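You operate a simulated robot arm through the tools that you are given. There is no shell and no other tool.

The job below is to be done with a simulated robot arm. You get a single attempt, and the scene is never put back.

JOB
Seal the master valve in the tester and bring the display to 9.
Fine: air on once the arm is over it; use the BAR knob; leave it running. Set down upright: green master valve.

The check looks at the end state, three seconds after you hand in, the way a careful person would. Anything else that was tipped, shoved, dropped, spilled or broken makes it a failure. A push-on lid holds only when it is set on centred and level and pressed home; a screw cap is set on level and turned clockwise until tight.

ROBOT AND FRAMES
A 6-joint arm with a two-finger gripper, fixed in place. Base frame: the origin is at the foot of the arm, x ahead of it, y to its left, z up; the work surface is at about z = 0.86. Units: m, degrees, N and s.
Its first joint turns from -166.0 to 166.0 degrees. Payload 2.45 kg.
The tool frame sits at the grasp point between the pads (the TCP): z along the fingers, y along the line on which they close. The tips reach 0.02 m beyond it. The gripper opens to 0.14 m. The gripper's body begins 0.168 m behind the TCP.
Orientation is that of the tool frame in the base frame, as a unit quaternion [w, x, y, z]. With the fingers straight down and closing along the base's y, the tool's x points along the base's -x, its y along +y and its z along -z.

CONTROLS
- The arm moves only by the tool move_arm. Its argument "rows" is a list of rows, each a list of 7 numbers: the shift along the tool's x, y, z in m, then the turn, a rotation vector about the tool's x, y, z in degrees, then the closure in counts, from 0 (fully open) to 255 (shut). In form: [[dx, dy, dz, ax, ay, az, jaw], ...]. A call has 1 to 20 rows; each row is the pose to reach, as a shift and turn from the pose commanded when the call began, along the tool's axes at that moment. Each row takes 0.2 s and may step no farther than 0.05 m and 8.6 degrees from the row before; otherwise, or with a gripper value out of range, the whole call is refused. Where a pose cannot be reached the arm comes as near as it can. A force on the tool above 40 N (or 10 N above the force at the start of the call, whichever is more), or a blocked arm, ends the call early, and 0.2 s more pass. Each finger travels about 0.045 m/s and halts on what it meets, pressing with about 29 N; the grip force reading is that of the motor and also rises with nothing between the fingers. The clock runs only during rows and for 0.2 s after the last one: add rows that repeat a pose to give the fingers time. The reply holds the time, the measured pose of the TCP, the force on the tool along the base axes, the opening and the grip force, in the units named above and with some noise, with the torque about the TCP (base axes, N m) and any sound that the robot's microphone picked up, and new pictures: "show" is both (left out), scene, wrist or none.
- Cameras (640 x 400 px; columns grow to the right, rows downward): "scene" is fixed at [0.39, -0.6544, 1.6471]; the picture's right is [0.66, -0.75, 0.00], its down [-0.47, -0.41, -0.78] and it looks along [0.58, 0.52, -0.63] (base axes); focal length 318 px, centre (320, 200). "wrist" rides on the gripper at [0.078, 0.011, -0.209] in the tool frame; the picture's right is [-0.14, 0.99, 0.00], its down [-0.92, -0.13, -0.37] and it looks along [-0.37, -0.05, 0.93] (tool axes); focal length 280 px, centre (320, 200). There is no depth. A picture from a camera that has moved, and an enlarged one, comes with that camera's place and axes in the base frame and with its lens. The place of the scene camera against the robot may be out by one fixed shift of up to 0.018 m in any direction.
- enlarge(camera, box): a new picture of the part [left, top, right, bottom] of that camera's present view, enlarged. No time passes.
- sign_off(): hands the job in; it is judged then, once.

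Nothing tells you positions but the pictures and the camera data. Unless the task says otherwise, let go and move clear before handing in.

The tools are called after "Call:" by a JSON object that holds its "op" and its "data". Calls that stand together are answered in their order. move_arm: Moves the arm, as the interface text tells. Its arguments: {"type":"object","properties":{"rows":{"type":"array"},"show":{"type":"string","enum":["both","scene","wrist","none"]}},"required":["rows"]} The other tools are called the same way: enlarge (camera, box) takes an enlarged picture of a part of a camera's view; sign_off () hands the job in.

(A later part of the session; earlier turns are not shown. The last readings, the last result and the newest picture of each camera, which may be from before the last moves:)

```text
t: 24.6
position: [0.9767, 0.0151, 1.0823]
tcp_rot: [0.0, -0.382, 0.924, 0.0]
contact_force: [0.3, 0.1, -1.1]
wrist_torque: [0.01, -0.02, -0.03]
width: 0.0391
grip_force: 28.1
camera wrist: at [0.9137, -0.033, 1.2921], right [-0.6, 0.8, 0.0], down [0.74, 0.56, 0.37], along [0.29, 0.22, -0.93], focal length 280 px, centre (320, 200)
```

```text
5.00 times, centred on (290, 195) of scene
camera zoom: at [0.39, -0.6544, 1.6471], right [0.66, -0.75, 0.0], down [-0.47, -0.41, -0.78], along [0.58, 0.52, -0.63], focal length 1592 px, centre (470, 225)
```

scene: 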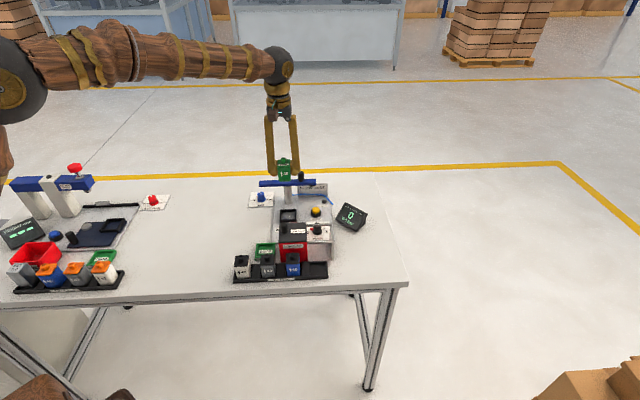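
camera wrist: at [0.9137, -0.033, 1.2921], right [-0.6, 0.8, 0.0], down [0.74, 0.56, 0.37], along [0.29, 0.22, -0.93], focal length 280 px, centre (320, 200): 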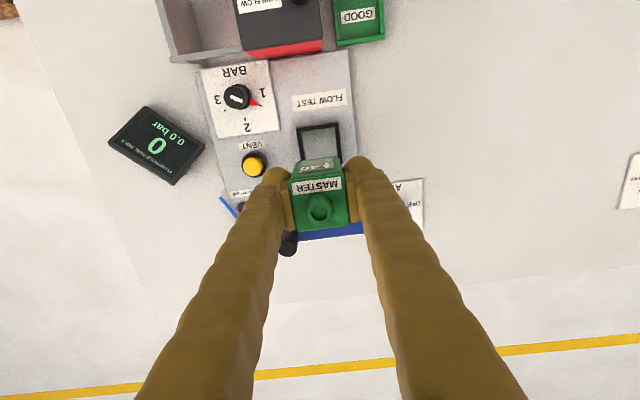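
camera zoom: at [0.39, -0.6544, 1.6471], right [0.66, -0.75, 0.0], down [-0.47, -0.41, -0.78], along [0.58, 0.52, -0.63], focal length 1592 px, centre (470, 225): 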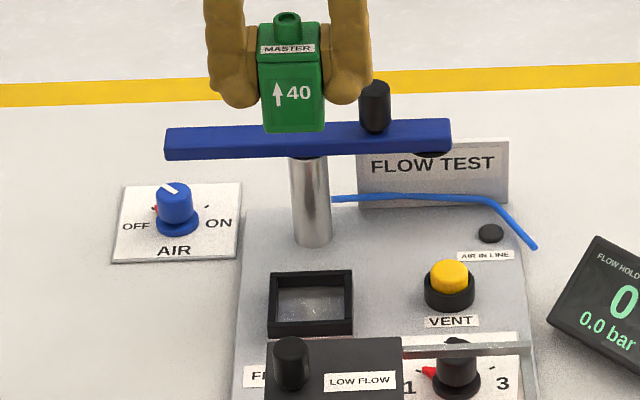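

The valve hangs above the nest, aligned within about 1–2 mm. I lower it most of the way and check alignment again before entering the nest.

Call:
{"op": "move_arm", "data": {"rows": [[0, 0, 0.006, 0, 0, 0, 255], [0, 0, 0.018, 0, 0, 0, 255], [0, 0, 0.033, 0, 0, 0, 255], [0, 0, 0.048, 0, 0, 0, 255], [0, 0, 0.063, 0, 0, 0, 255], [0, 0, 0.078, 0, 0, 0, 255], [0, 0, 0.093, 0, 0, 0, 255], [0, 0, 0.106, 0, 0, 0, 255], [0, 0, 0.115, 0, 0, 0, 255], [0, 0, 0.12, 0, 0, 0, 255], [0, 0, 0.12, 0, 0, 0, 255]], "show": "both"}}

Call:
{"op": "enlarge", "data": {"camera": "wrist", "box": [240, 110, 400, 250]}}

Call:
{"op": "enlarge", "data": {"camera": "scene", "box": [245, 160, 335, 235]}}

```text
t: 27.0
position: [0.9761, 0.0139, 0.9642]
tcp_rot: [0.0, -0.382, 0.924, 0.0]
contact_force: [-0.4, -0.1, -1.4]
wrist_torque: [0.0, -0.01, 0.0]
width: 0.0389
grip_force: 28.6
camera wrist: at [0.9126, -0.034, 1.1735], right [-0.6, 0.8, 0.0], down [0.74, 0.56, 0.37], along [0.29, 0.22, -0.93], focal length 280 px, centre (320, 200)
```

scene: 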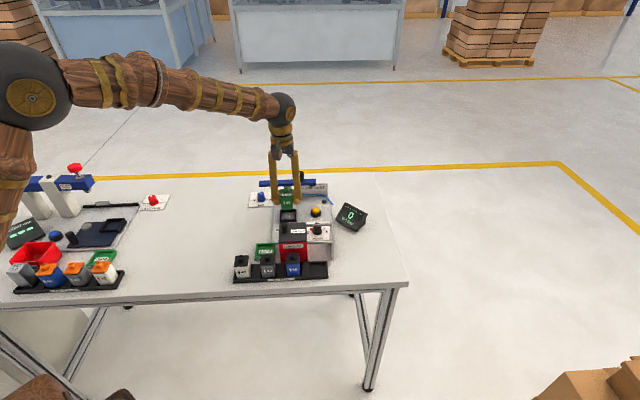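
wrist: 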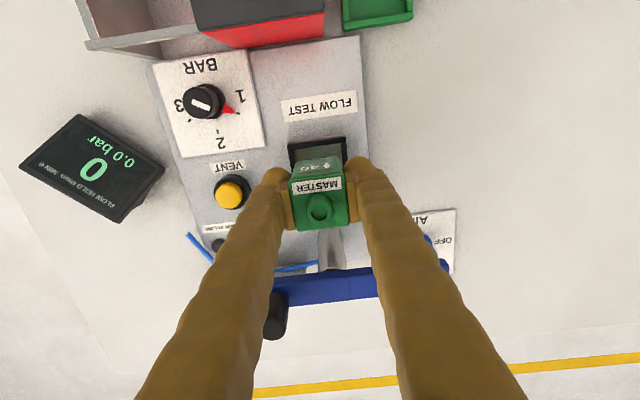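

```text
2.86 times, centred on (320, 180) of wrist
camera zoom: at [0.9126, -0.034, 1.1735], right [-0.6, 0.8, 0.0], down [0.74, 0.56, 0.37], along [0.29, 0.22, -0.93], focal length 801 px, centre (320, 257)
```

zoom: 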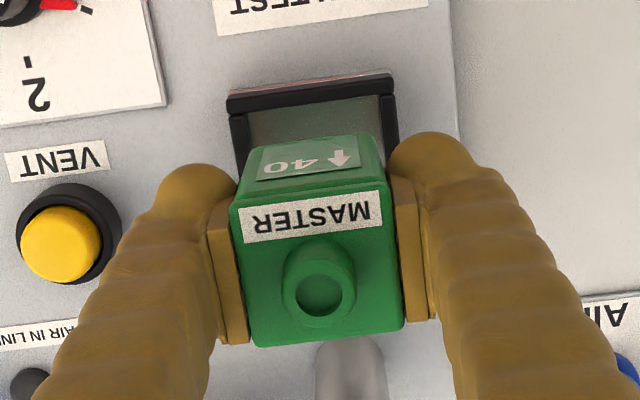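

```text
5.33 times, centred on (290, 198) of scene
camera zoom: at [0.39, -0.6544, 1.6471], right [0.66, -0.75, 0.0], down [-0.47, -0.41, -0.78], along [0.58, 0.52, -0.63], focal length 1699 px, centre (480, 213)
```

zoom: 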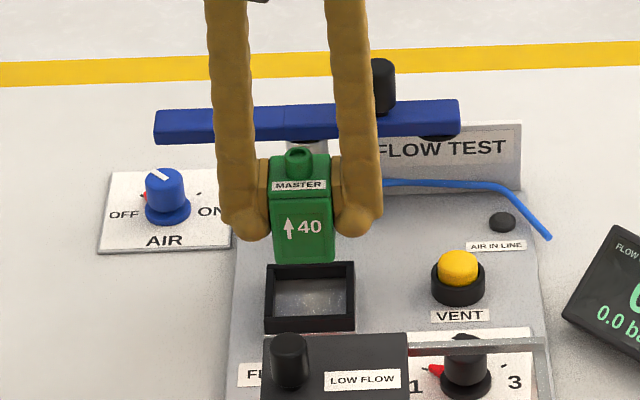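

Alignment over the nest is within about a millimetre. I lower into the nest, stopping just above the floor to check force.

Call:
{"op": "move_arm", "data": {"rows": [[-0.001, 0, 0.006, 0, 0, 0, 255], [-0.001, 0, 0.016, 0, 0, 0, 255], [-0.001, 0, 0.026, 0, 0, 0, 255], [-0.001, 0, 0.035, 0, 0, 0, 255], [-0.001, 0, 0.042, 0, 0, 0, 255], [-0.001, 0, 0.046, 0, 0, 0, 255], [-0.001, 0, 0.048, 0, 0, 0, 255], [-0.001, 0, 0.048, 0, 0, 0, 255]], "show": "both"}}

Call:
{"op": "enlarge", "data": {"camera": "wrist", "box": [240, 110, 400, 250]}}

Call:
{"op": "enlarge", "data": {"camera": "scene", "box": [245, 160, 335, 235]}}

```text
t: 28.8
position: [0.9769, 0.0133, 0.916]
tcp_rot: [0.0, -0.384, 0.923, -0.001]
contact_force: [0.0, 0.6, -1.2]
wrist_torque: [-0.01, 0.04, 0.02]
width: 0.0391
grip_force: 29.2
camera wrist: at [0.9136, -0.0337, 1.124], right [-0.6, 0.8, 0.0], down [0.74, 0.56, 0.37], along [0.29, 0.22, -0.93], focal length 280 px, centre (320, 200)
```

scene: 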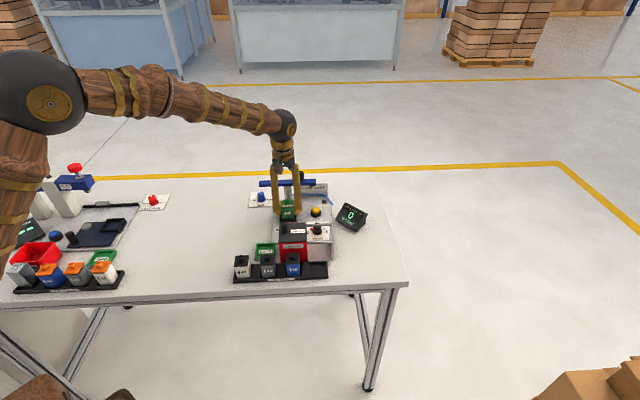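
wrist: 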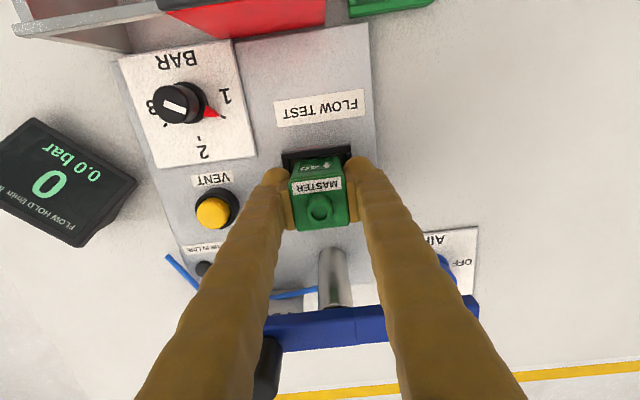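

```text
2.86 times, centred on (320, 180) of wrist
camera zoom: at [0.9136, -0.0337, 1.124], right [-0.6, 0.8, 0.0], down [0.74, 0.56, 0.37], along [0.29, 0.22, -0.93], focal length 801 px, centre (320, 257)
```

zoom: 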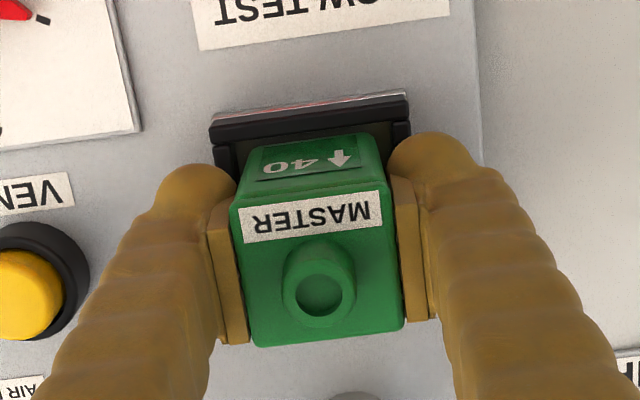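

```text
5.33 times, centred on (290, 198) of scene
camera zoom: at [0.39, -0.6544, 1.6471], right [0.66, -0.75, 0.0], down [-0.47, -0.41, -0.78], along [0.58, 0.52, -0.63], focal length 1699 px, centre (480, 213)
```

zoom: 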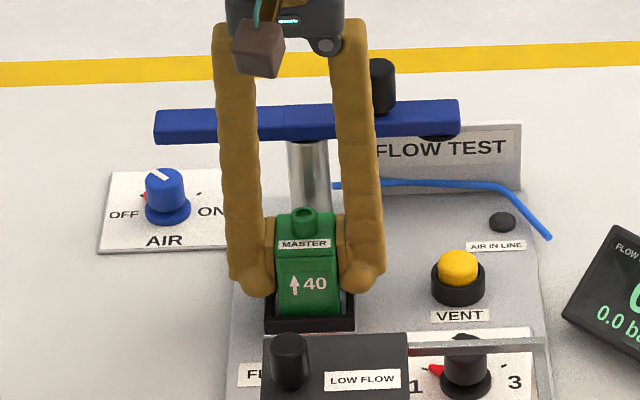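

The valve is entering the nest centred. I lower in small steps until it touches the floor.

Call:
{"op": "move_arm", "data": {"rows": [[0, 0, 0.002, 0, 0, 0, 255], [0, 0, 0.004, 0, 0, 0, 255], [0, 0, 0.006, 0, 0, 0, 255], [0, 0, 0.006, 0, 0, 0, 255]], "show": "none"}}

```text
t: 29.8
position: [0.9774, 0.0155, 0.9118]
tcp_rot: [0.0, -0.383, 0.924, -0.001]
contact_force: [-7.6, 2.1, 28.2]
wrist_torque: [-0.11, 0.33, 0.02]
width: 0.0392
grip_force: 28.5
```

Contact with the nest floor (28 N). I relax upward slightly to remove the load before releasing.

Call:
{"op": "move_arm", "data": {"rows": [[0, 0, -0.001, 0, 0, 0, 255], [0, 0, -0.0025, 0, 0, 0, 255], [0, 0, -0.0025, 0, 0, 0, 255]], "show": "both"}}

Call:
{"op": "enlarge", "data": {"camera": "wrist", "box": [240, 110, 400, 250]}}

Call:
{"op": "enlarge", "data": {"camera": "scene", "box": [245, 160, 335, 235]}}

```text
t: 30.6
position: [0.9758, 0.0131, 0.9122]
tcp_rot: [0.0, -0.383, 0.924, -0.001]
contact_force: [4.2, -1.1, 9.6]
wrist_torque: [0.04, -0.24, 0.0]
width: 0.039
grip_force: 28.8
camera wrist: at [0.9135, -0.0338, 1.1207], right [-0.6, 0.8, 0.0], down [0.74, 0.56, 0.37], along [0.29, 0.22, -0.93], focal length 280 px, centre (320, 200)
```

scene: 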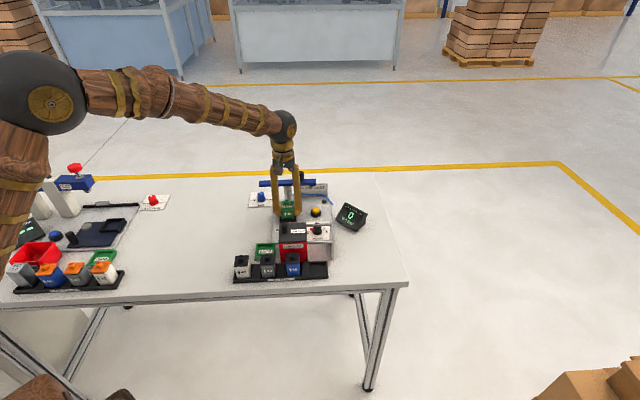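
wrist: 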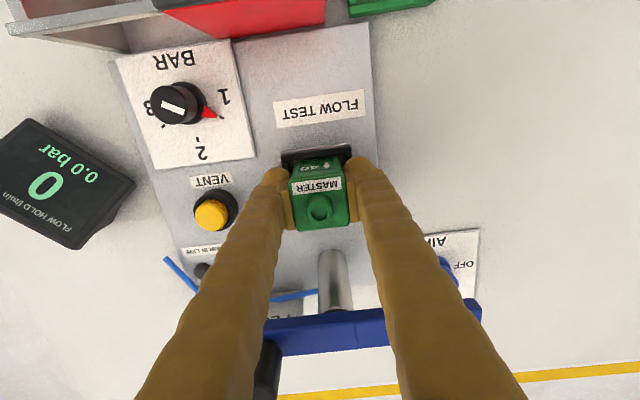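

```text
2.86 times, centred on (320, 180) of wrist
camera zoom: at [0.9135, -0.0338, 1.1207], right [-0.6, 0.8, 0.0], down [0.74, 0.56, 0.37], along [0.29, 0.22, -0.93], focal length 801 px, centre (320, 257)
```

zoom: 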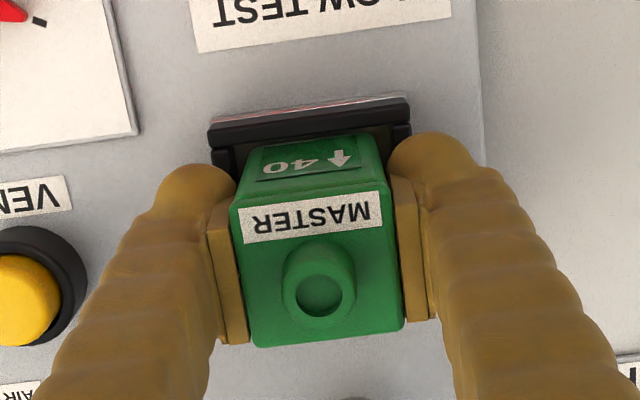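

```text
5.33 times, centred on (290, 198) of scene
camera zoom: at [0.39, -0.6544, 1.6471], right [0.66, -0.75, 0.0], down [-0.47, -0.41, -0.78], along [0.58, 0.52, -0.63], focal length 1699 px, centre (480, 213)
```

zoom: 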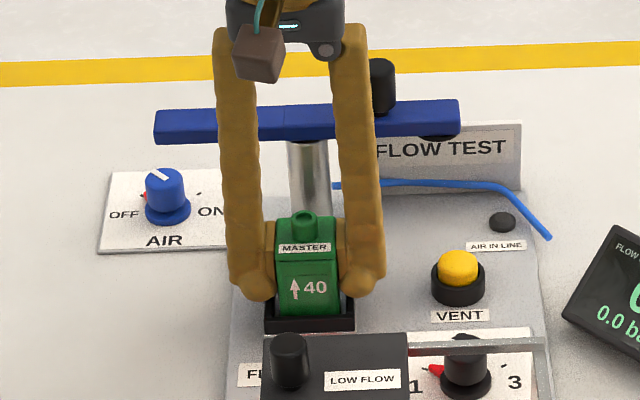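

The valve looks seated and centred; I relax another millimetre and open the fingers gently.

Call:
{"op": "move_arm", "data": {"rows": [[0, 0, -0.001, 0, 0, 0, 255], [0, 0, -0.001, 0, 0, 0, 200], [0, 0, -0.001, 0, 0, 0, 180], [0, 0, -0.001, 0, 0, 0, 165], [0, 0, -0.001, 0, 0, 0, 150], [0, 0, -0.001, 0, 0, 0, 150]], "show": "both"}}

Call:
{"op": "enlarge", "data": {"camera": "wrist", "box": [240, 110, 400, 250]}}

Call:
{"op": "enlarge", "data": {"camera": "scene", "box": [265, 190, 315, 230]}}

```text
t: 32.0
position: [0.9773, 0.0138, 0.9142]
tcp_rot: [0.0, -0.383, 0.924, 0.0]
contact_force: [-0.4, -1.0, -0.3]
wrist_torque: [0.0, 0.01, -0.02]
width: 0.0577
grip_force: 0.1
camera wrist: at [0.9137, -0.0333, 1.1221], right [-0.6, 0.8, 0.0], down [0.74, 0.56, 0.37], along [0.29, 0.22, -0.93], focal length 280 px, centre (320, 200)
```

scene: 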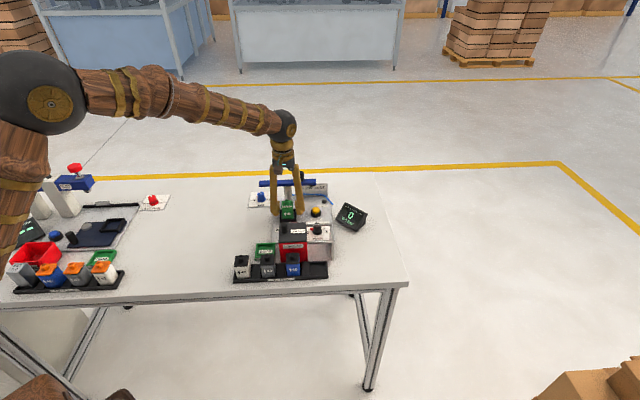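
wrist: 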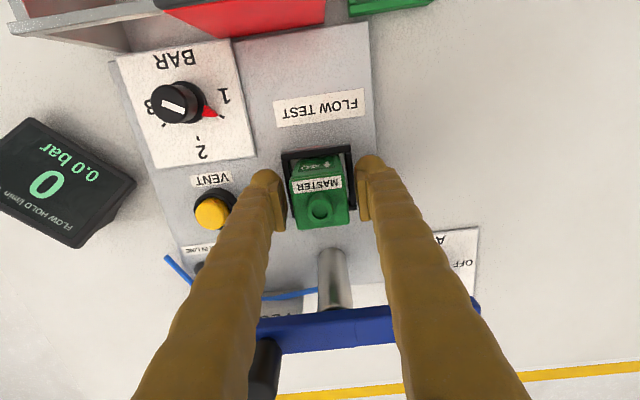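

```text
2.86 times, centred on (320, 180) of wrist
camera zoom: at [0.9137, -0.0333, 1.1221], right [-0.6, 0.8, 0.0], down [0.74, 0.56, 0.37], along [0.29, 0.22, -0.93], focal length 801 px, centre (320, 257)
```

zoom: 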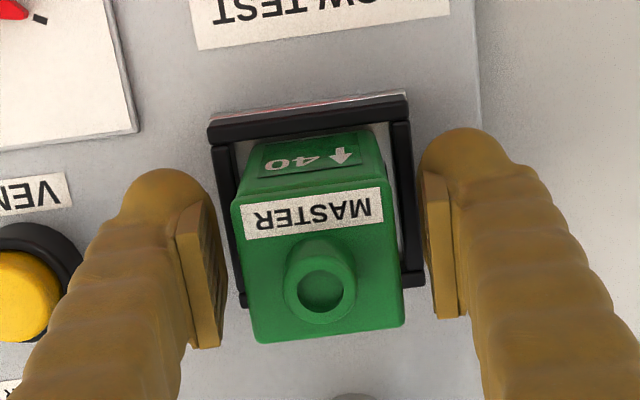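

```text
10.00 times, centred on (290, 210) of scene
camera zoom: at [0.39, -0.6544, 1.6471], right [0.66, -0.75, 0.0], down [-0.47, -0.41, -0.78], along [0.58, 0.52, -0.63], focal length 3185 px, centre (620, 100)
```

zoom: 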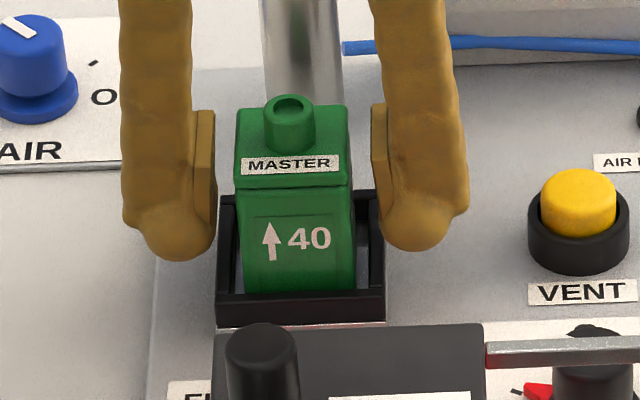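

The valve stands upright inside the nest walls. I lift the fingers straight up clear of it.

Call:
{"op": "move_arm", "data": {"rows": [[0, 0, -0.01, 0, 0, 0, 150], [0, 0, -0.03, 0, 0, 0, 150], [0, 0, -0.055, 0, 0, 0, 150], [0, 0, -0.085, 0, 0, 0, 150], [0, 0, -0.115, 0, 0, 0, 150], [0, 0, -0.145, 0, 0, 0, 150], [0, 0, -0.145, 0, 0, 0, 150]], "show": "both"}}

Call:
{"op": "enlarge", "data": {"camera": "wrist", "box": [220, 90, 420, 290]}}

Call:
{"op": "enlarge", "data": {"camera": "scene", "box": [245, 165, 345, 230]}}

```text
t: 33.6
position: [0.9763, 0.0153, 1.0582]
tcp_rot: [0.0, -0.383, 0.924, 0.0]
contact_force: [0.8, 0.5, -0.2]
wrist_torque: [0.0, 0.06, 0.04]
width: 0.0575
grip_force: 0.1
camera wrist: at [0.9133, -0.0328, 1.2671], right [-0.6, 0.8, 0.0], down [0.74, 0.56, 0.37], along [0.29, 0.22, -0.93], focal length 280 px, centre (320, 200)
```

scene: 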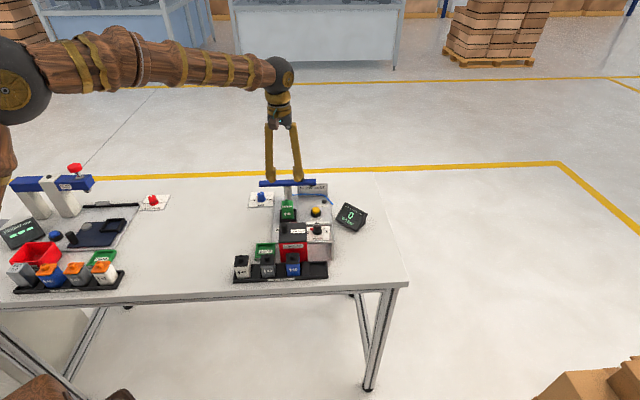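
wrist: 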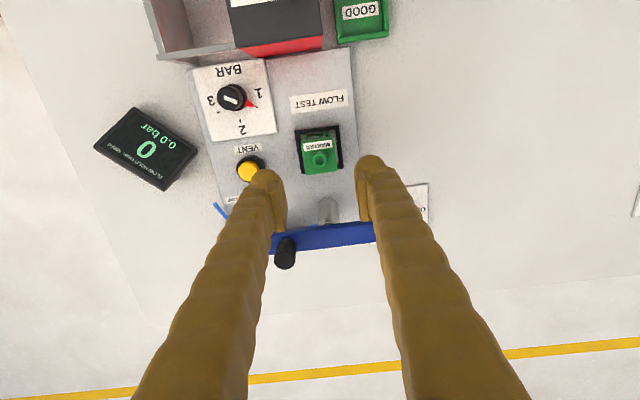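

```text
2.00 times, centred on (320, 190) of wrist
camera zoom: at [0.9133, -0.0328, 1.2671], right [-0.6, 0.8, 0.0], down [0.74, 0.56, 0.37], along [0.29, 0.22, -0.93], focal length 561 px, centre (320, 220)
```

zoom: 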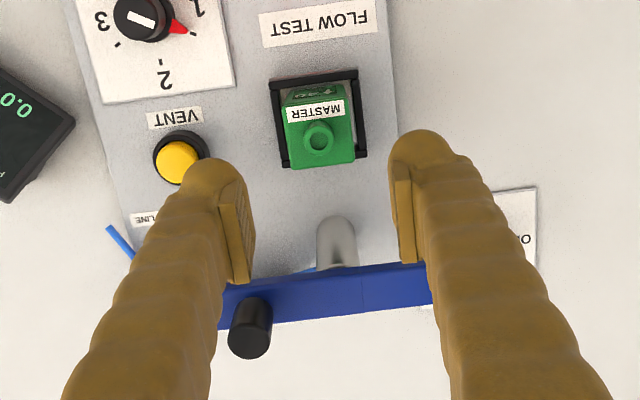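

```text
6.15 times, centred on (295, 198) of scene
camera zoom: at [0.39, -0.6544, 1.6471], right [0.66, -0.75, 0.0], down [-0.47, -0.41, -0.78], along [0.58, 0.52, -0.63], focal length 1960 px, centre (474, 215)
```

zoom: 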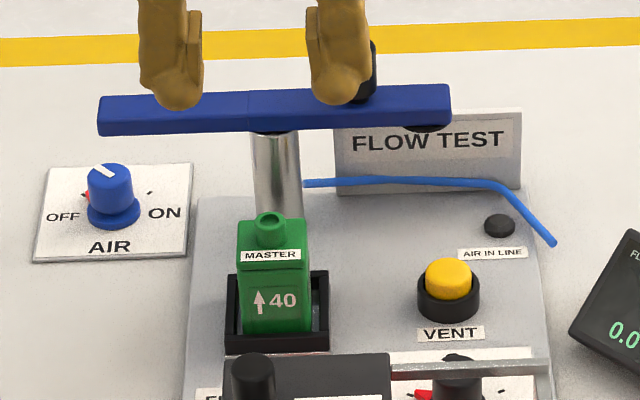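

The green valve stands upright in the nest, and now the blue arm (pivot near [1.039, 0.079], tail pointing to the AIR side at z≈0.957) must be swung 90° clockwise. I'll close the fingers and test, high above everything, whether a tilted tool reaches far enough to push the tail all the way round.

Call:
{"op": "move_arm", "data": {"rows": [[-0.01, 0.003, -0.005, 3.0, -3.0, 0, 200], [-0.03, 0.006, -0.01, 6.0, -6.0, 0, 255], [-0.055, 0.01, -0.01, 9.0, -9.0, 0, 255], [-0.085, 0.016, -0.01, 12.0, -12.0, 0, 255], [-0.115, 0.022, -0.01, 15.0, -15.0, 0, 255], [-0.145, 0.0276, -0.01, 17.7, -17.7, 0, 255], [-0.145, 0.0276, -0.01, 17.7, -17.7, 0, 255], [-0.145, 0.0276, -0.01, 17.7, -17.7, 0, 255]], "show": "both"}}

```text
t: 35.4
position: [1.0611, 0.1358, 1.0654]
tcp_rot: [0.2, -0.374, 0.902, -0.083]
contact_force: [-0.3, -0.3, -0.5]
wrist_torque: [-0.01, -0.02, -0.02]
width: 0.0
grip_force: 29.1
camera wrist: at [0.9151, 0.0877, 1.2283], right [-0.55, 0.8, -0.26], down [0.52, 0.56, 0.65], along [0.66, 0.22, -0.72], focal length 280 px, centre (320, 200)
```

scene: 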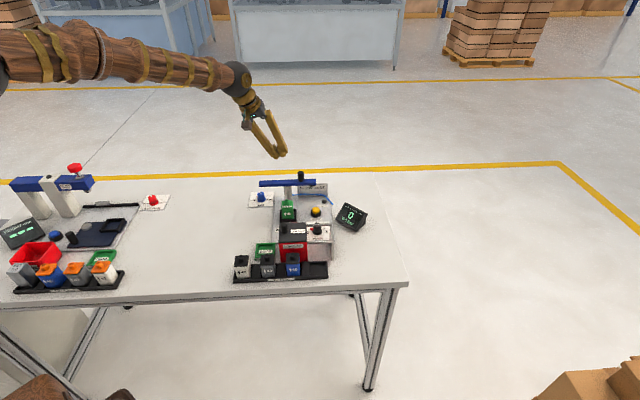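
wrist: 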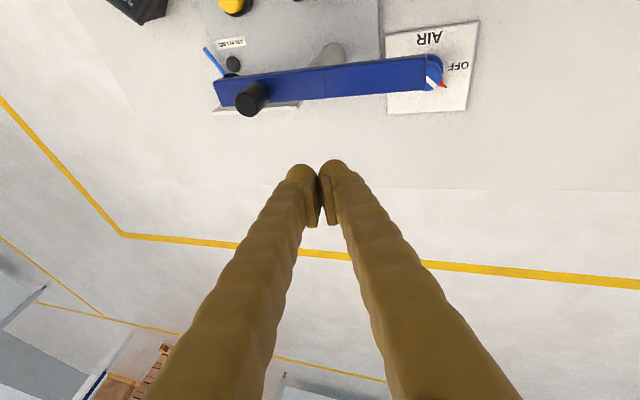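

The tilted tool reaches far enough. From this new viewpoint I'll measure the arm, its tail and the AIR knob precisely.

Call:
{"op": "enlarge", "data": {"camera": "wrist", "box": [190, 0, 490, 180]}}

Call:
{"op": "enlarge", "data": {"camera": "scene", "box": [240, 140, 340, 225]}}

```text
2.13 times, centred on (340, 90) of wrist
camera zoom: at [0.9151, 0.0877, 1.2283], right [-0.55, 0.8, -0.26], down [0.52, 0.56, 0.65], along [0.66, 0.22, -0.72], focal length 598 px, centre (277, 435)
```

zoom: 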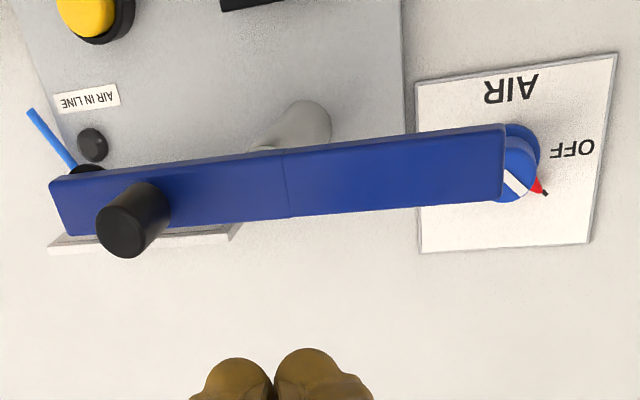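

```text
4.71 times, centred on (290, 182) of scene
camera zoom: at [0.39, -0.6544, 1.6471], right [0.66, -0.75, 0.0], down [-0.47, -0.41, -0.78], along [0.58, 0.52, -0.63], focal length 1499 px, centre (461, 282)
```

zoom: 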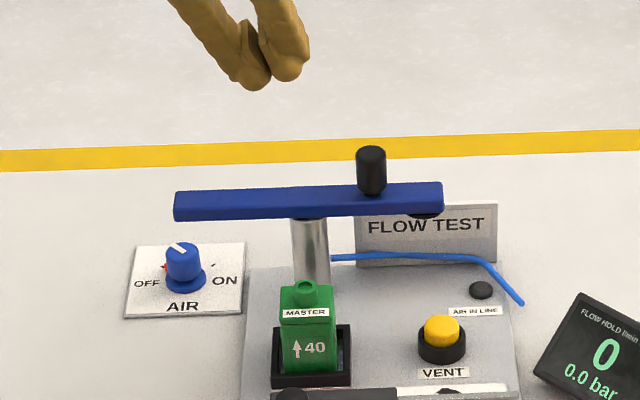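

The arm pivots at about [1.039, 0.078], runs along -45°, top at z≈0.966, tail end near [0.967, 0.151]. With closed tilted fingers I move to the near side of the tail and lower to arm height.

Call:
{"op": "move_arm", "data": {"rows": [[0.0246, 0.0129, -0.0124, 0, 0, 0, 255], [0.0492, 0.0258, -0.0248, 0, 0, 0, 255], [0.0737, 0.0387, -0.0371, 0, 0, 0, 255], [0.0983, 0.0516, -0.0495, 0, 0, 0, 255], [0.1058, 0.0591, -0.0268, 0, 0, 0, 255], [0.1133, 0.0666, -0.0042, 0, 0, 0, 255], [0.1208, 0.0741, 0.0185, 0, 0, 0, 255], [0.1282, 0.0815, 0.0411, 0, 0, 0, 255], [0.1306, 0.0839, 0.0484, 0, 0, 0, 255], [0.1306, 0.0839, 0.0484, 0, 0, 0, 255]], "show": "both"}}

Call:
{"op": "enlarge", "data": {"camera": "scene", "box": [240, 150, 340, 225]}}

Call:
{"op": "enlarge", "data": {"camera": "wrist", "box": [220, 120, 420, 270]}}

```text
t: 37.6
position: [0.9449, 0.1028, 0.9602]
tcp_rot: [0.201, -0.374, 0.902, -0.083]
contact_force: [-0.2, 0.2, -0.1]
wrist_torque: [-0.03, 0.02, 0.0]
width: 0.0
grip_force: 28.5
camera wrist: at [0.7981, 0.0548, 1.1229], right [-0.55, 0.8, -0.26], down [0.52, 0.56, 0.65], along [0.66, 0.22, -0.72], focal length 280 px, centre (320, 200)
```

scene: 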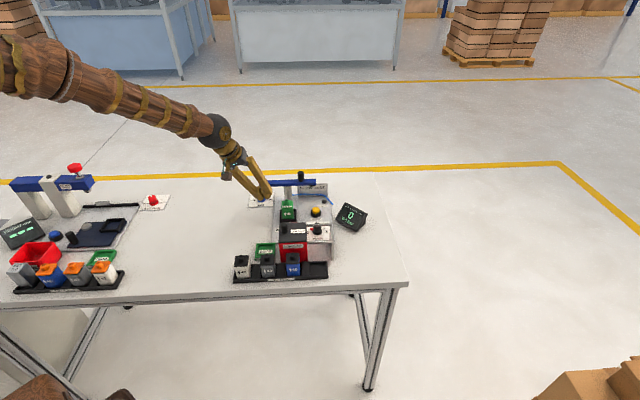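
wrist: 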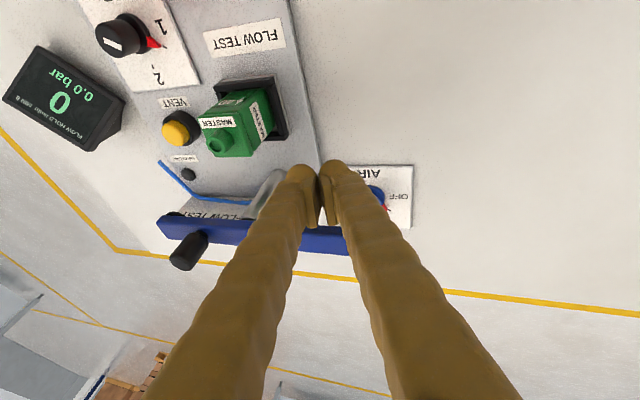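

```text
5.33 times, centred on (290, 188) of scene
camera zoom: at [0.39, -0.6544, 1.6471], right [0.66, -0.75, 0.0], down [-0.47, -0.41, -0.78], along [0.58, 0.52, -0.63], focal length 1699 px, centre (480, 267)
```

zoom: 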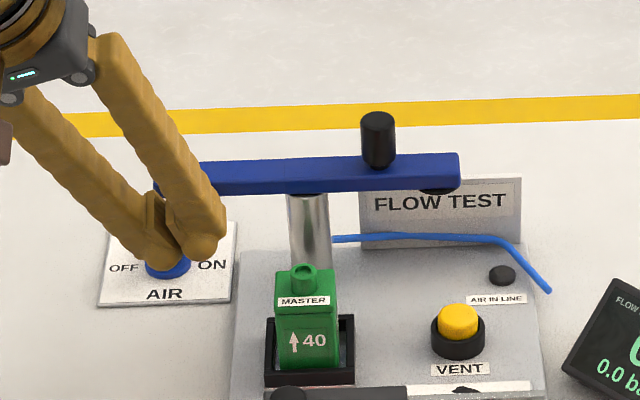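

```text
2.67 times, centred on (320, 195) of wrist
camera zoom: at [0.7981, 0.0548, 1.1229], right [-0.55, 0.8, -0.26], down [0.52, 0.56, 0.65], along [0.66, 0.22, -0.72], focal length 748 px, centre (320, 213)
```

zoom: 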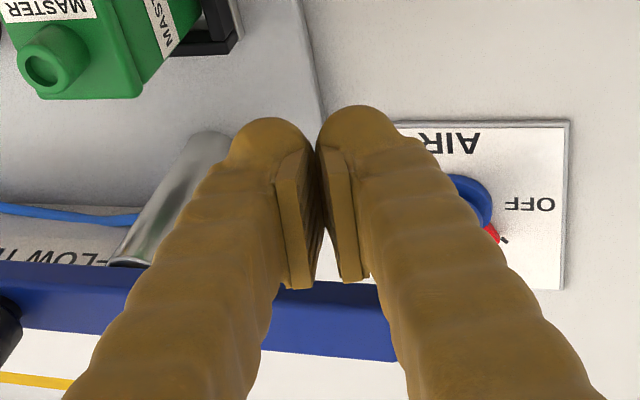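

The closed fingers are in front of the tail at arm height. I start pushing the tail along its arc, about 30° first, then look.

Call:
{"op": "move_arm", "data": {"rows": [[-0.0086, 0.0005, 0.0027, 0, 0, 0, 255], [-0.0172, 0.001, 0.0054, 0, 0, 0, 255], [-0.0265, 0.003, 0.0078, 0, 0, 0, 255], [-0.0358, 0.005, 0.0102, 0, 0, 0, 255], [-0.0452, 0.0045, 0.0135, 0, 0, 0, 255], [-0.0547, 0.0035, 0.0169, 0, 0, 0, 255]], "show": "both"}}

Call:
{"op": "enlarge", "data": {"camera": "scene", "box": [240, 150, 340, 225]}}

```text
t: 39.0
position: [0.9828, 0.145, 0.9607]
tcp_rot: [0.2, -0.373, 0.902, -0.084]
contact_force: [-0.1, 0.3, -1.1]
wrist_torque: [-0.02, 0.01, 0.03]
width: 0.0002
grip_force: 29.0
camera wrist: at [0.8376, 0.0971, 1.1236], right [-0.55, 0.8, -0.26], down [0.52, 0.56, 0.65], along [0.66, 0.22, -0.72], focal length 280 px, centre (320, 200)
```

scene: 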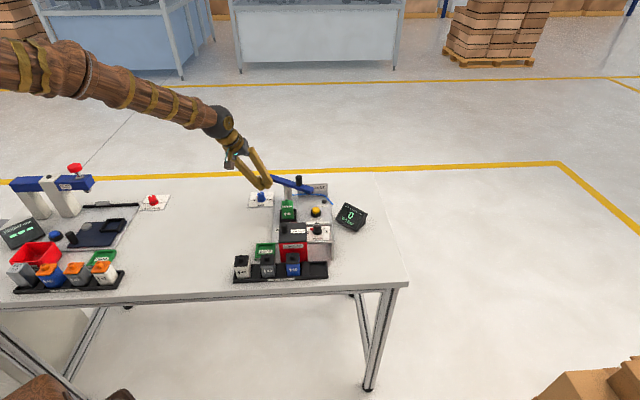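
wrist: 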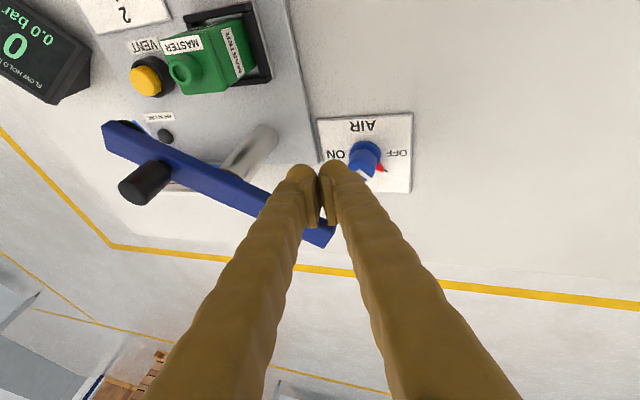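

```text
5.33 times, centred on (290, 188) of scene
camera zoom: at [0.39, -0.6544, 1.6471], right [0.66, -0.75, 0.0], down [-0.47, -0.41, -0.78], along [0.58, 0.52, -0.63], focal length 1699 px, centre (480, 267)
```

zoom: 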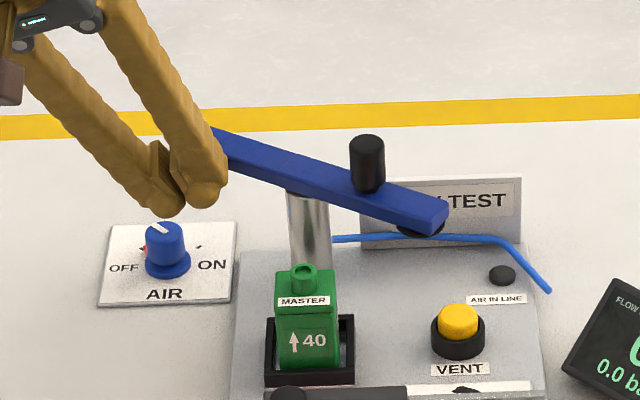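

The arm turns freely with almost no force. I continue along the arc to about 75°.

Call:
{"op": "move_arm", "data": {"rows": [[-0.0086, -0.0035, 0.004, 0, 0, 0, 255], [-0.0172, -0.007, 0.008, 0, 0, 0, 255], [-0.0243, -0.0129, 0.0123, 0, 0, 0, 255], [-0.0314, -0.0188, 0.0166, 0, 0, 0, 255], [-0.0364, -0.0266, 0.0208, 0, 0, 0, 255], [-0.0414, -0.0344, 0.025, 0, 0, 0, 255]], "show": "both"}}

Call:
{"op": "enlarge", "data": {"camera": "scene", "box": [240, 150, 340, 225]}}

Call:
{"op": "enlarge", "data": {"camera": "wrist", "box": [80, 0, 340, 200]}}

```text
t: 40.4
position: [1.042, 0.1492, 0.9603]
tcp_rot: [0.2, -0.374, 0.902, -0.083]
contact_force: [0.4, -0.2, 0.4]
wrist_torque: [0.02, -0.01, 0.02]
width: 0.0
grip_force: 29.3
camera wrist: at [0.8965, 0.1018, 1.1223], right [-0.55, 0.8, -0.26], down [0.52, 0.56, 0.65], along [0.66, 0.22, -0.72], focal length 280 px, centre (320, 200)
```

scene: 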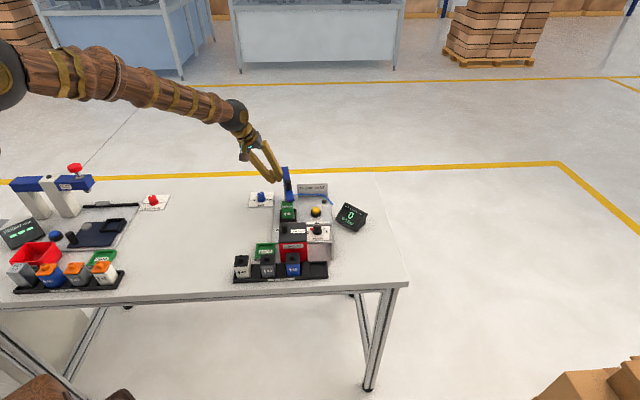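
wrist: 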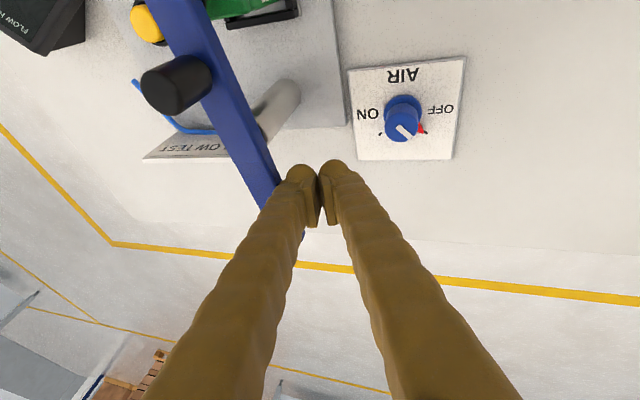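

```text
5.33 times, centred on (290, 188) of scene
camera zoom: at [0.39, -0.6544, 1.6471], right [0.66, -0.75, 0.0], down [-0.47, -0.41, -0.78], along [0.58, 0.52, -0.63], focal length 1699 px, centre (480, 267)
```

zoom: 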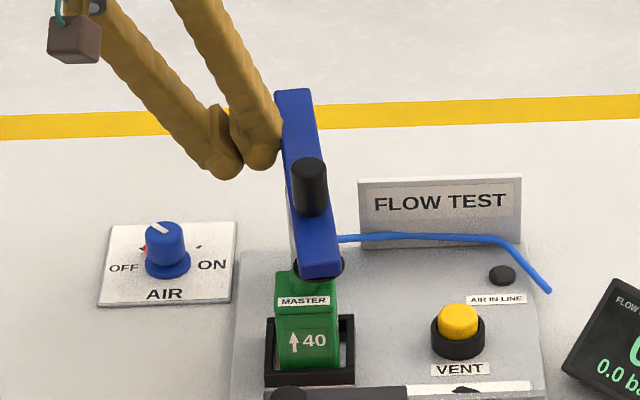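

```text
2.00 times, centred on (210, 100) of wrist
camera zoom: at [0.8965, 0.1018, 1.1223], right [-0.55, 0.8, -0.26], down [0.52, 0.56, 0.65], along [0.66, 0.22, -0.72], focal length 561 px, centre (540, 400)
```

zoom: 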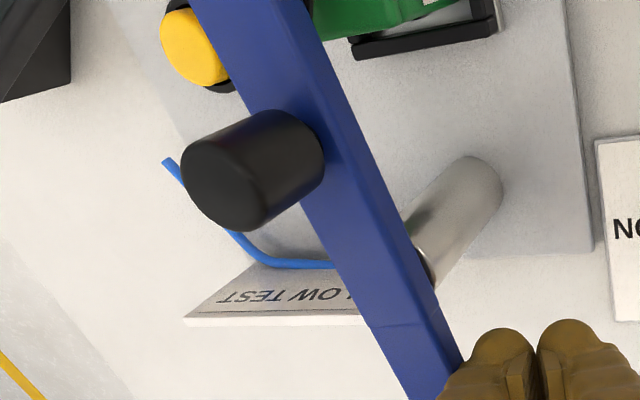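

The arm is at roughly 78° and its pad is coming over the valve's top. I push on slowly, half of the rest, watching force and the pad.

Call:
{"op": "move_arm", "data": {"rows": [[-0.0008, -0.0035, 0.0014, 0, 0, 0, 255], [-0.0016, -0.007, 0.0028, 0, 0, 0, 255], [-0.0022, -0.01, 0.0041, 0, 0, 0, 255]], "show": "both"}}

Call:
{"op": "enlarge", "data": {"camera": "scene", "box": [260, 170, 320, 225]}}

Call:
{"op": "enlarge", "data": {"camera": "wrist", "box": [80, 0, 340, 200]}}

```text
t: 41.3
position: [1.0493, 0.1454, 0.9594]
tcp_rot: [0.199, -0.374, 0.902, -0.082]
contact_force: [-6.9, 5.7, 0.0]
wrist_torque: [0.01, 0.02, -0.03]
width: 0.0001
grip_force: 28.9
stopped in row 3: the force on the tool passed its limit at 43 N (the readings are from after the stop); the commanded pose is now the measured one
camera wrist: at [0.905, 0.098, 1.1221], right [-0.55, 0.8, -0.25], down [0.52, 0.56, 0.65], along [0.66, 0.22, -0.72], focal length 280 px, centre (320, 200)
```

scene: 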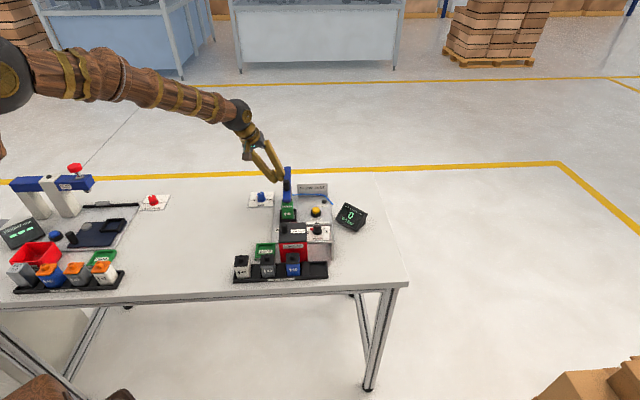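
wrist: 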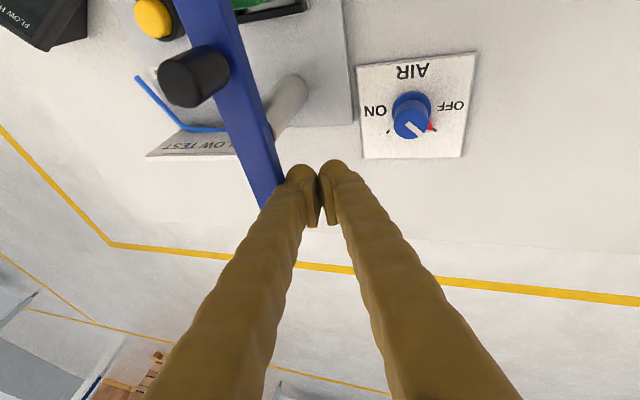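

```text
7.27 times, centred on (290, 198) of scene
camera zoom: at [0.39, -0.6544, 1.6471], right [0.66, -0.75, 0.0], down [-0.47, -0.41, -0.78], along [0.58, 0.52, -0.63], focal length 2316 px, centre (538, 218)
```

zoom: 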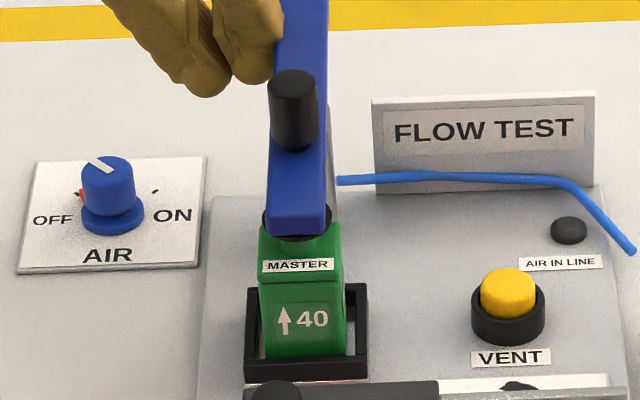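

```text
2.00 times, centred on (210, 100) of wrist
camera zoom: at [0.905, 0.098, 1.1221], right [-0.55, 0.8, -0.25], down [0.52, 0.56, 0.65], along [0.66, 0.22, -0.72], focal length 561 px, centre (540, 400)
```

zoom: 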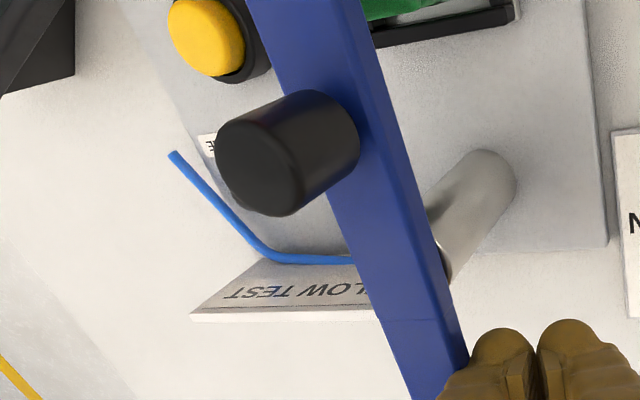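

The arm reached a firm stop with its pad directly over the valve's nub. I back the fingers away sideways and rise, then look at the seal and the AIR knob.

Call:
{"op": "move_arm", "data": {"rows": [[-0.0007, 0.0135, -0.0042, 0, 0, 0, 255], [-0.002, 0.0404, -0.0127, 0, 0, 0, 255], [-0.0095, 0.0329, -0.0354, 0, 0, 0, 255], [-0.017, 0.0254, -0.058, 0, 0, 0, 255], [-0.0245, 0.0179, -0.0807, 0, 0, 0, 255], [-0.0319, 0.0105, -0.1033, 0, 0, 0, 255], [-0.0319, 0.0105, -0.1033, 0, 0, 0, 255]], "show": "both"}}

Call:
{"op": "enlarge", "data": {"camera": "scene", "box": [240, 150, 340, 225]}}

Call:
{"op": "enlarge", "data": {"camera": "wrist", "box": [200, 0, 460, 160]}}

```text
t: 42.9
position: [1.0199, 0.1753, 1.0599]
tcp_rot: [0.198, -0.374, 0.902, -0.083]
contact_force: [0.7, 0.0, 0.2]
wrist_torque: [0.01, 0.01, 0.0]
width: 0.0
grip_force: 29.8
camera wrist: at [0.8757, 0.1279, 1.223], right [-0.55, 0.8, -0.25], down [0.52, 0.56, 0.65], along [0.66, 0.22, -0.72], focal length 280 px, centre (320, 200)
```

scene: 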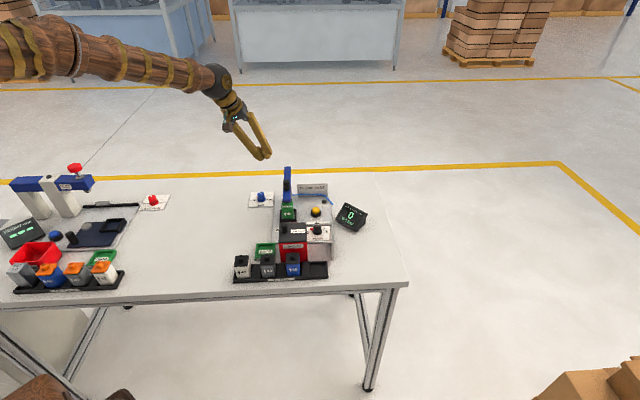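
wrist: 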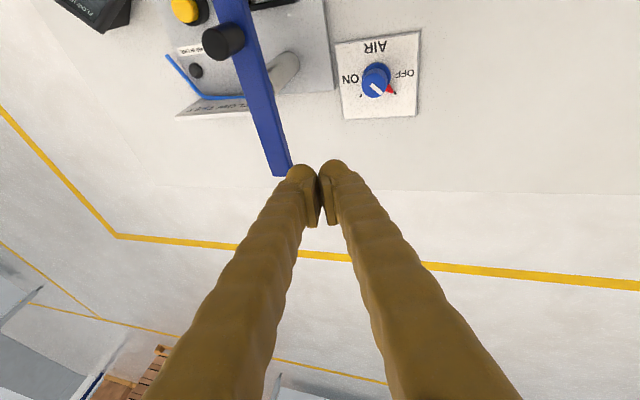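

```text
5.33 times, centred on (290, 188) of scene
camera zoom: at [0.39, -0.6544, 1.6471], right [0.66, -0.75, 0.0], down [-0.47, -0.41, -0.78], along [0.58, 0.52, -0.63], focal length 1699 px, centre (480, 267)
```

zoom: 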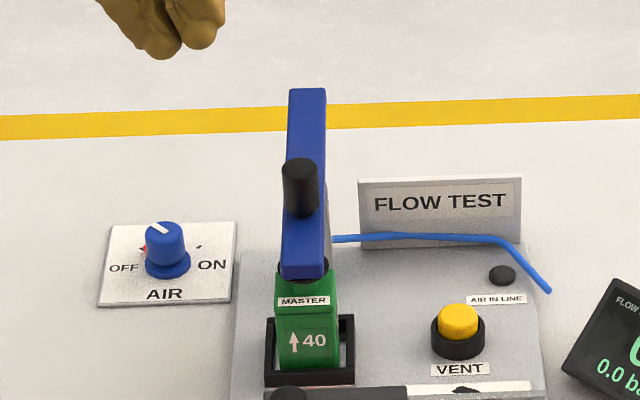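

```text
2.46 times, centred on (330, 80) of wrist
camera zoom: at [0.8757, 0.1279, 1.223], right [-0.55, 0.8, -0.25], down [0.52, 0.56, 0.65], along [0.66, 0.22, -0.72], focal length 690 px, centre (295, 495)
```

zoom: 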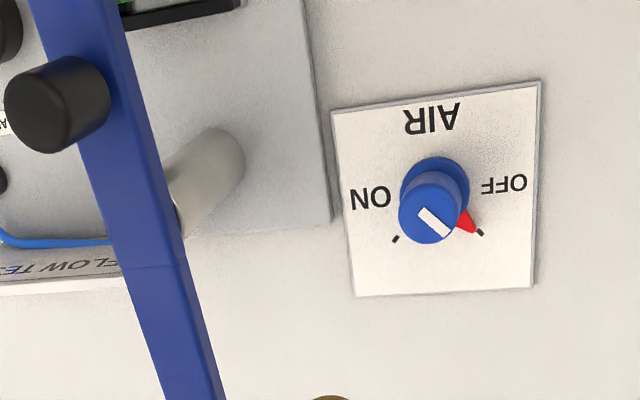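

The arm stands over the valve, and the AIR pointer is at OFF (towards +y) with ON a quarter-turn clockwise (towards +x). I go to hover vertically over the AIR knob with fingers open.

Call:
{"op": "move_arm", "data": {"rows": [[0.007, 0.0056, -0.005, -3.5, 3.5, 0, 230], [0.0141, 0.0112, -0.003, -7.1, 7.1, 0, 200], [0.0212, 0.0167, -0.001, -10.6, 10.6, 0, 170], [0.0282, 0.0223, 0.0, -14.2, 14.2, 0, 140], [0.0353, 0.0279, 0.0012, -17.5, 17.5, 0, 127], [0.0353, 0.0279, 0.0012, -17.5, 17.5, 0, 127], [0.0353, 0.0279, 0.0012, -17.5, 17.5, 0, 127]], "show": "both"}}

Call:
{"op": "enlarge", "data": {"camera": "wrist", "box": [240, 80, 400, 220]}}

```text
t: 44.5
position: [0.9808, 0.1696, 1.039]
tcp_rot: [0.002, -0.384, 0.923, 0.0]
contact_force: [0.1, -0.2, -0.4]
wrist_torque: [0.0, 0.02, 0.0]
width: 0.0701
grip_force: 0.1
camera wrist: at [0.9175, 0.1224, 1.2479], right [-0.6, 0.8, 0.0], down [0.74, 0.56, 0.37], along [0.29, 0.22, -0.93], focal length 280 px, centre (320, 200)
```

scene: 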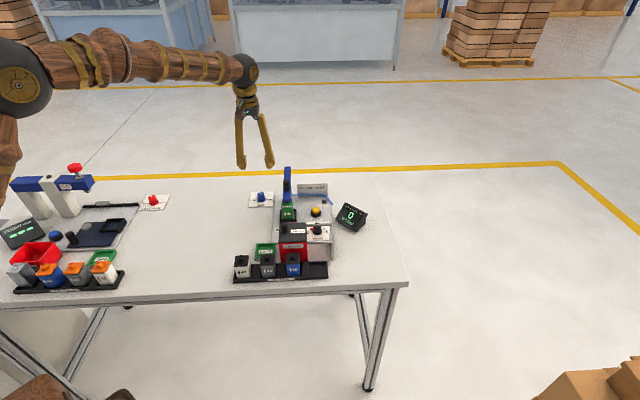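
wrist: 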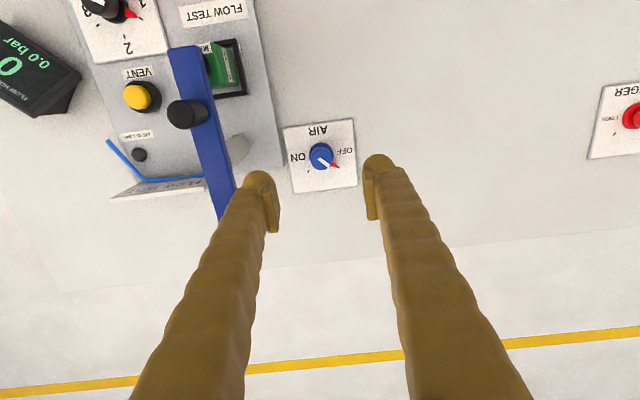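

```text
2.86 times, centred on (320, 150) of wrist
camera zoom: at [0.9175, 0.1224, 1.2479], right [-0.6, 0.8, 0.0], down [0.74, 0.56, 0.37], along [0.29, 0.22, -0.93], focal length 801 px, centre (320, 343)
```

zoom: 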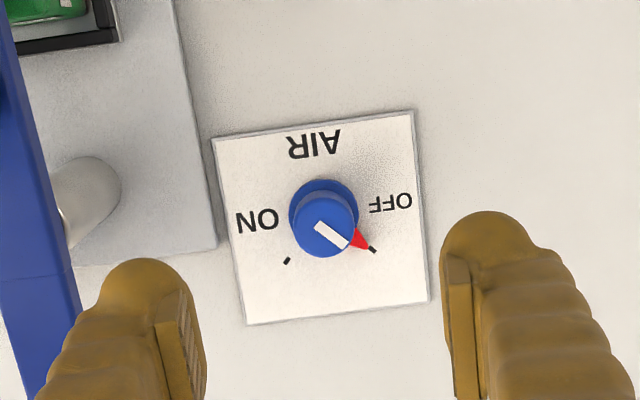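

The blue arm is exactly over the nest, and the AIR knob is at about [0.9835, 0.174] with top near z≈0.897. I turn the tool so the fingers close across the pointer and centre over the knob.

Call:
{"op": "move_arm", "data": {"rows": [[-0.001, 0.0003, 0, 0, 0, -7.5, 127], [-0.002, 0.0006, 0, 0, 0, -15, 127], [-0.003, 0.0009, 0, 0, 0, -22.5, 127], [-0.004, 0.0011, 0, 0, 0, -30, 127], [-0.005, 0.0013, 0, 0, 0, -37.5, 127], [-0.005, 0.0013, 0.01, 0, 0, -45, 127], [-0.005, 0.0013, 0.04, 0, 0, -45, 127], [-0.005, 0.0013, 0.07, 0, 0, -45, 127], [-0.005, 0.0013, 0.07, 0, 0, -45, 127]], "show": "both"}}

Call:
{"op": "enlarge", "data": {"camera": "wrist", "box": [240, 100, 400, 240]}}

```text
t: 46.5
position: [0.9831, 0.1748, 0.9696]
tcp_rot: [-0.001, 0.707, -0.707, 0.0]
contact_force: [-0.6, -0.6, -0.1]
wrist_torque: [0.02, -0.03, 0.0]
width: 0.0703
grip_force: 0.0
camera wrist: at [0.9715, 0.0962, 1.1782], right [-0.99, 0.14, 0.0], down [0.13, 0.92, 0.37], along [0.05, 0.37, -0.93], focal length 280 px, centre (320, 200)
```

scene: 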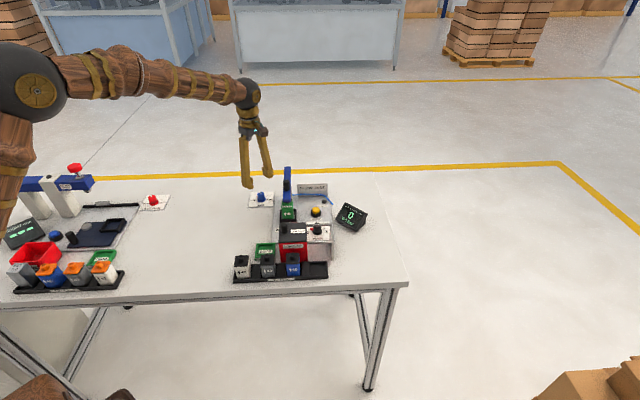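
wrist: 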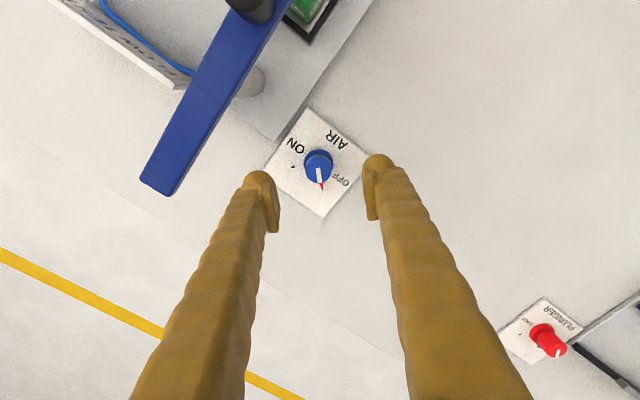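

```text
2.86 times, centred on (320, 170) of wrist
camera zoom: at [0.9715, 0.0962, 1.1782], right [-0.99, 0.14, 0.0], down [0.13, 0.92, 0.37], along [0.05, 0.37, -0.93], focal length 801 px, centre (320, 286)
```

zoom: 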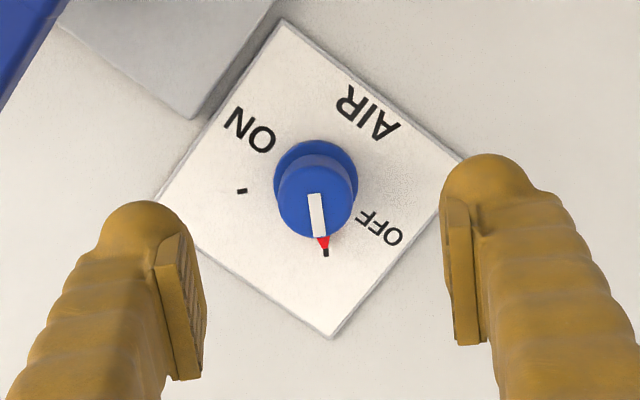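

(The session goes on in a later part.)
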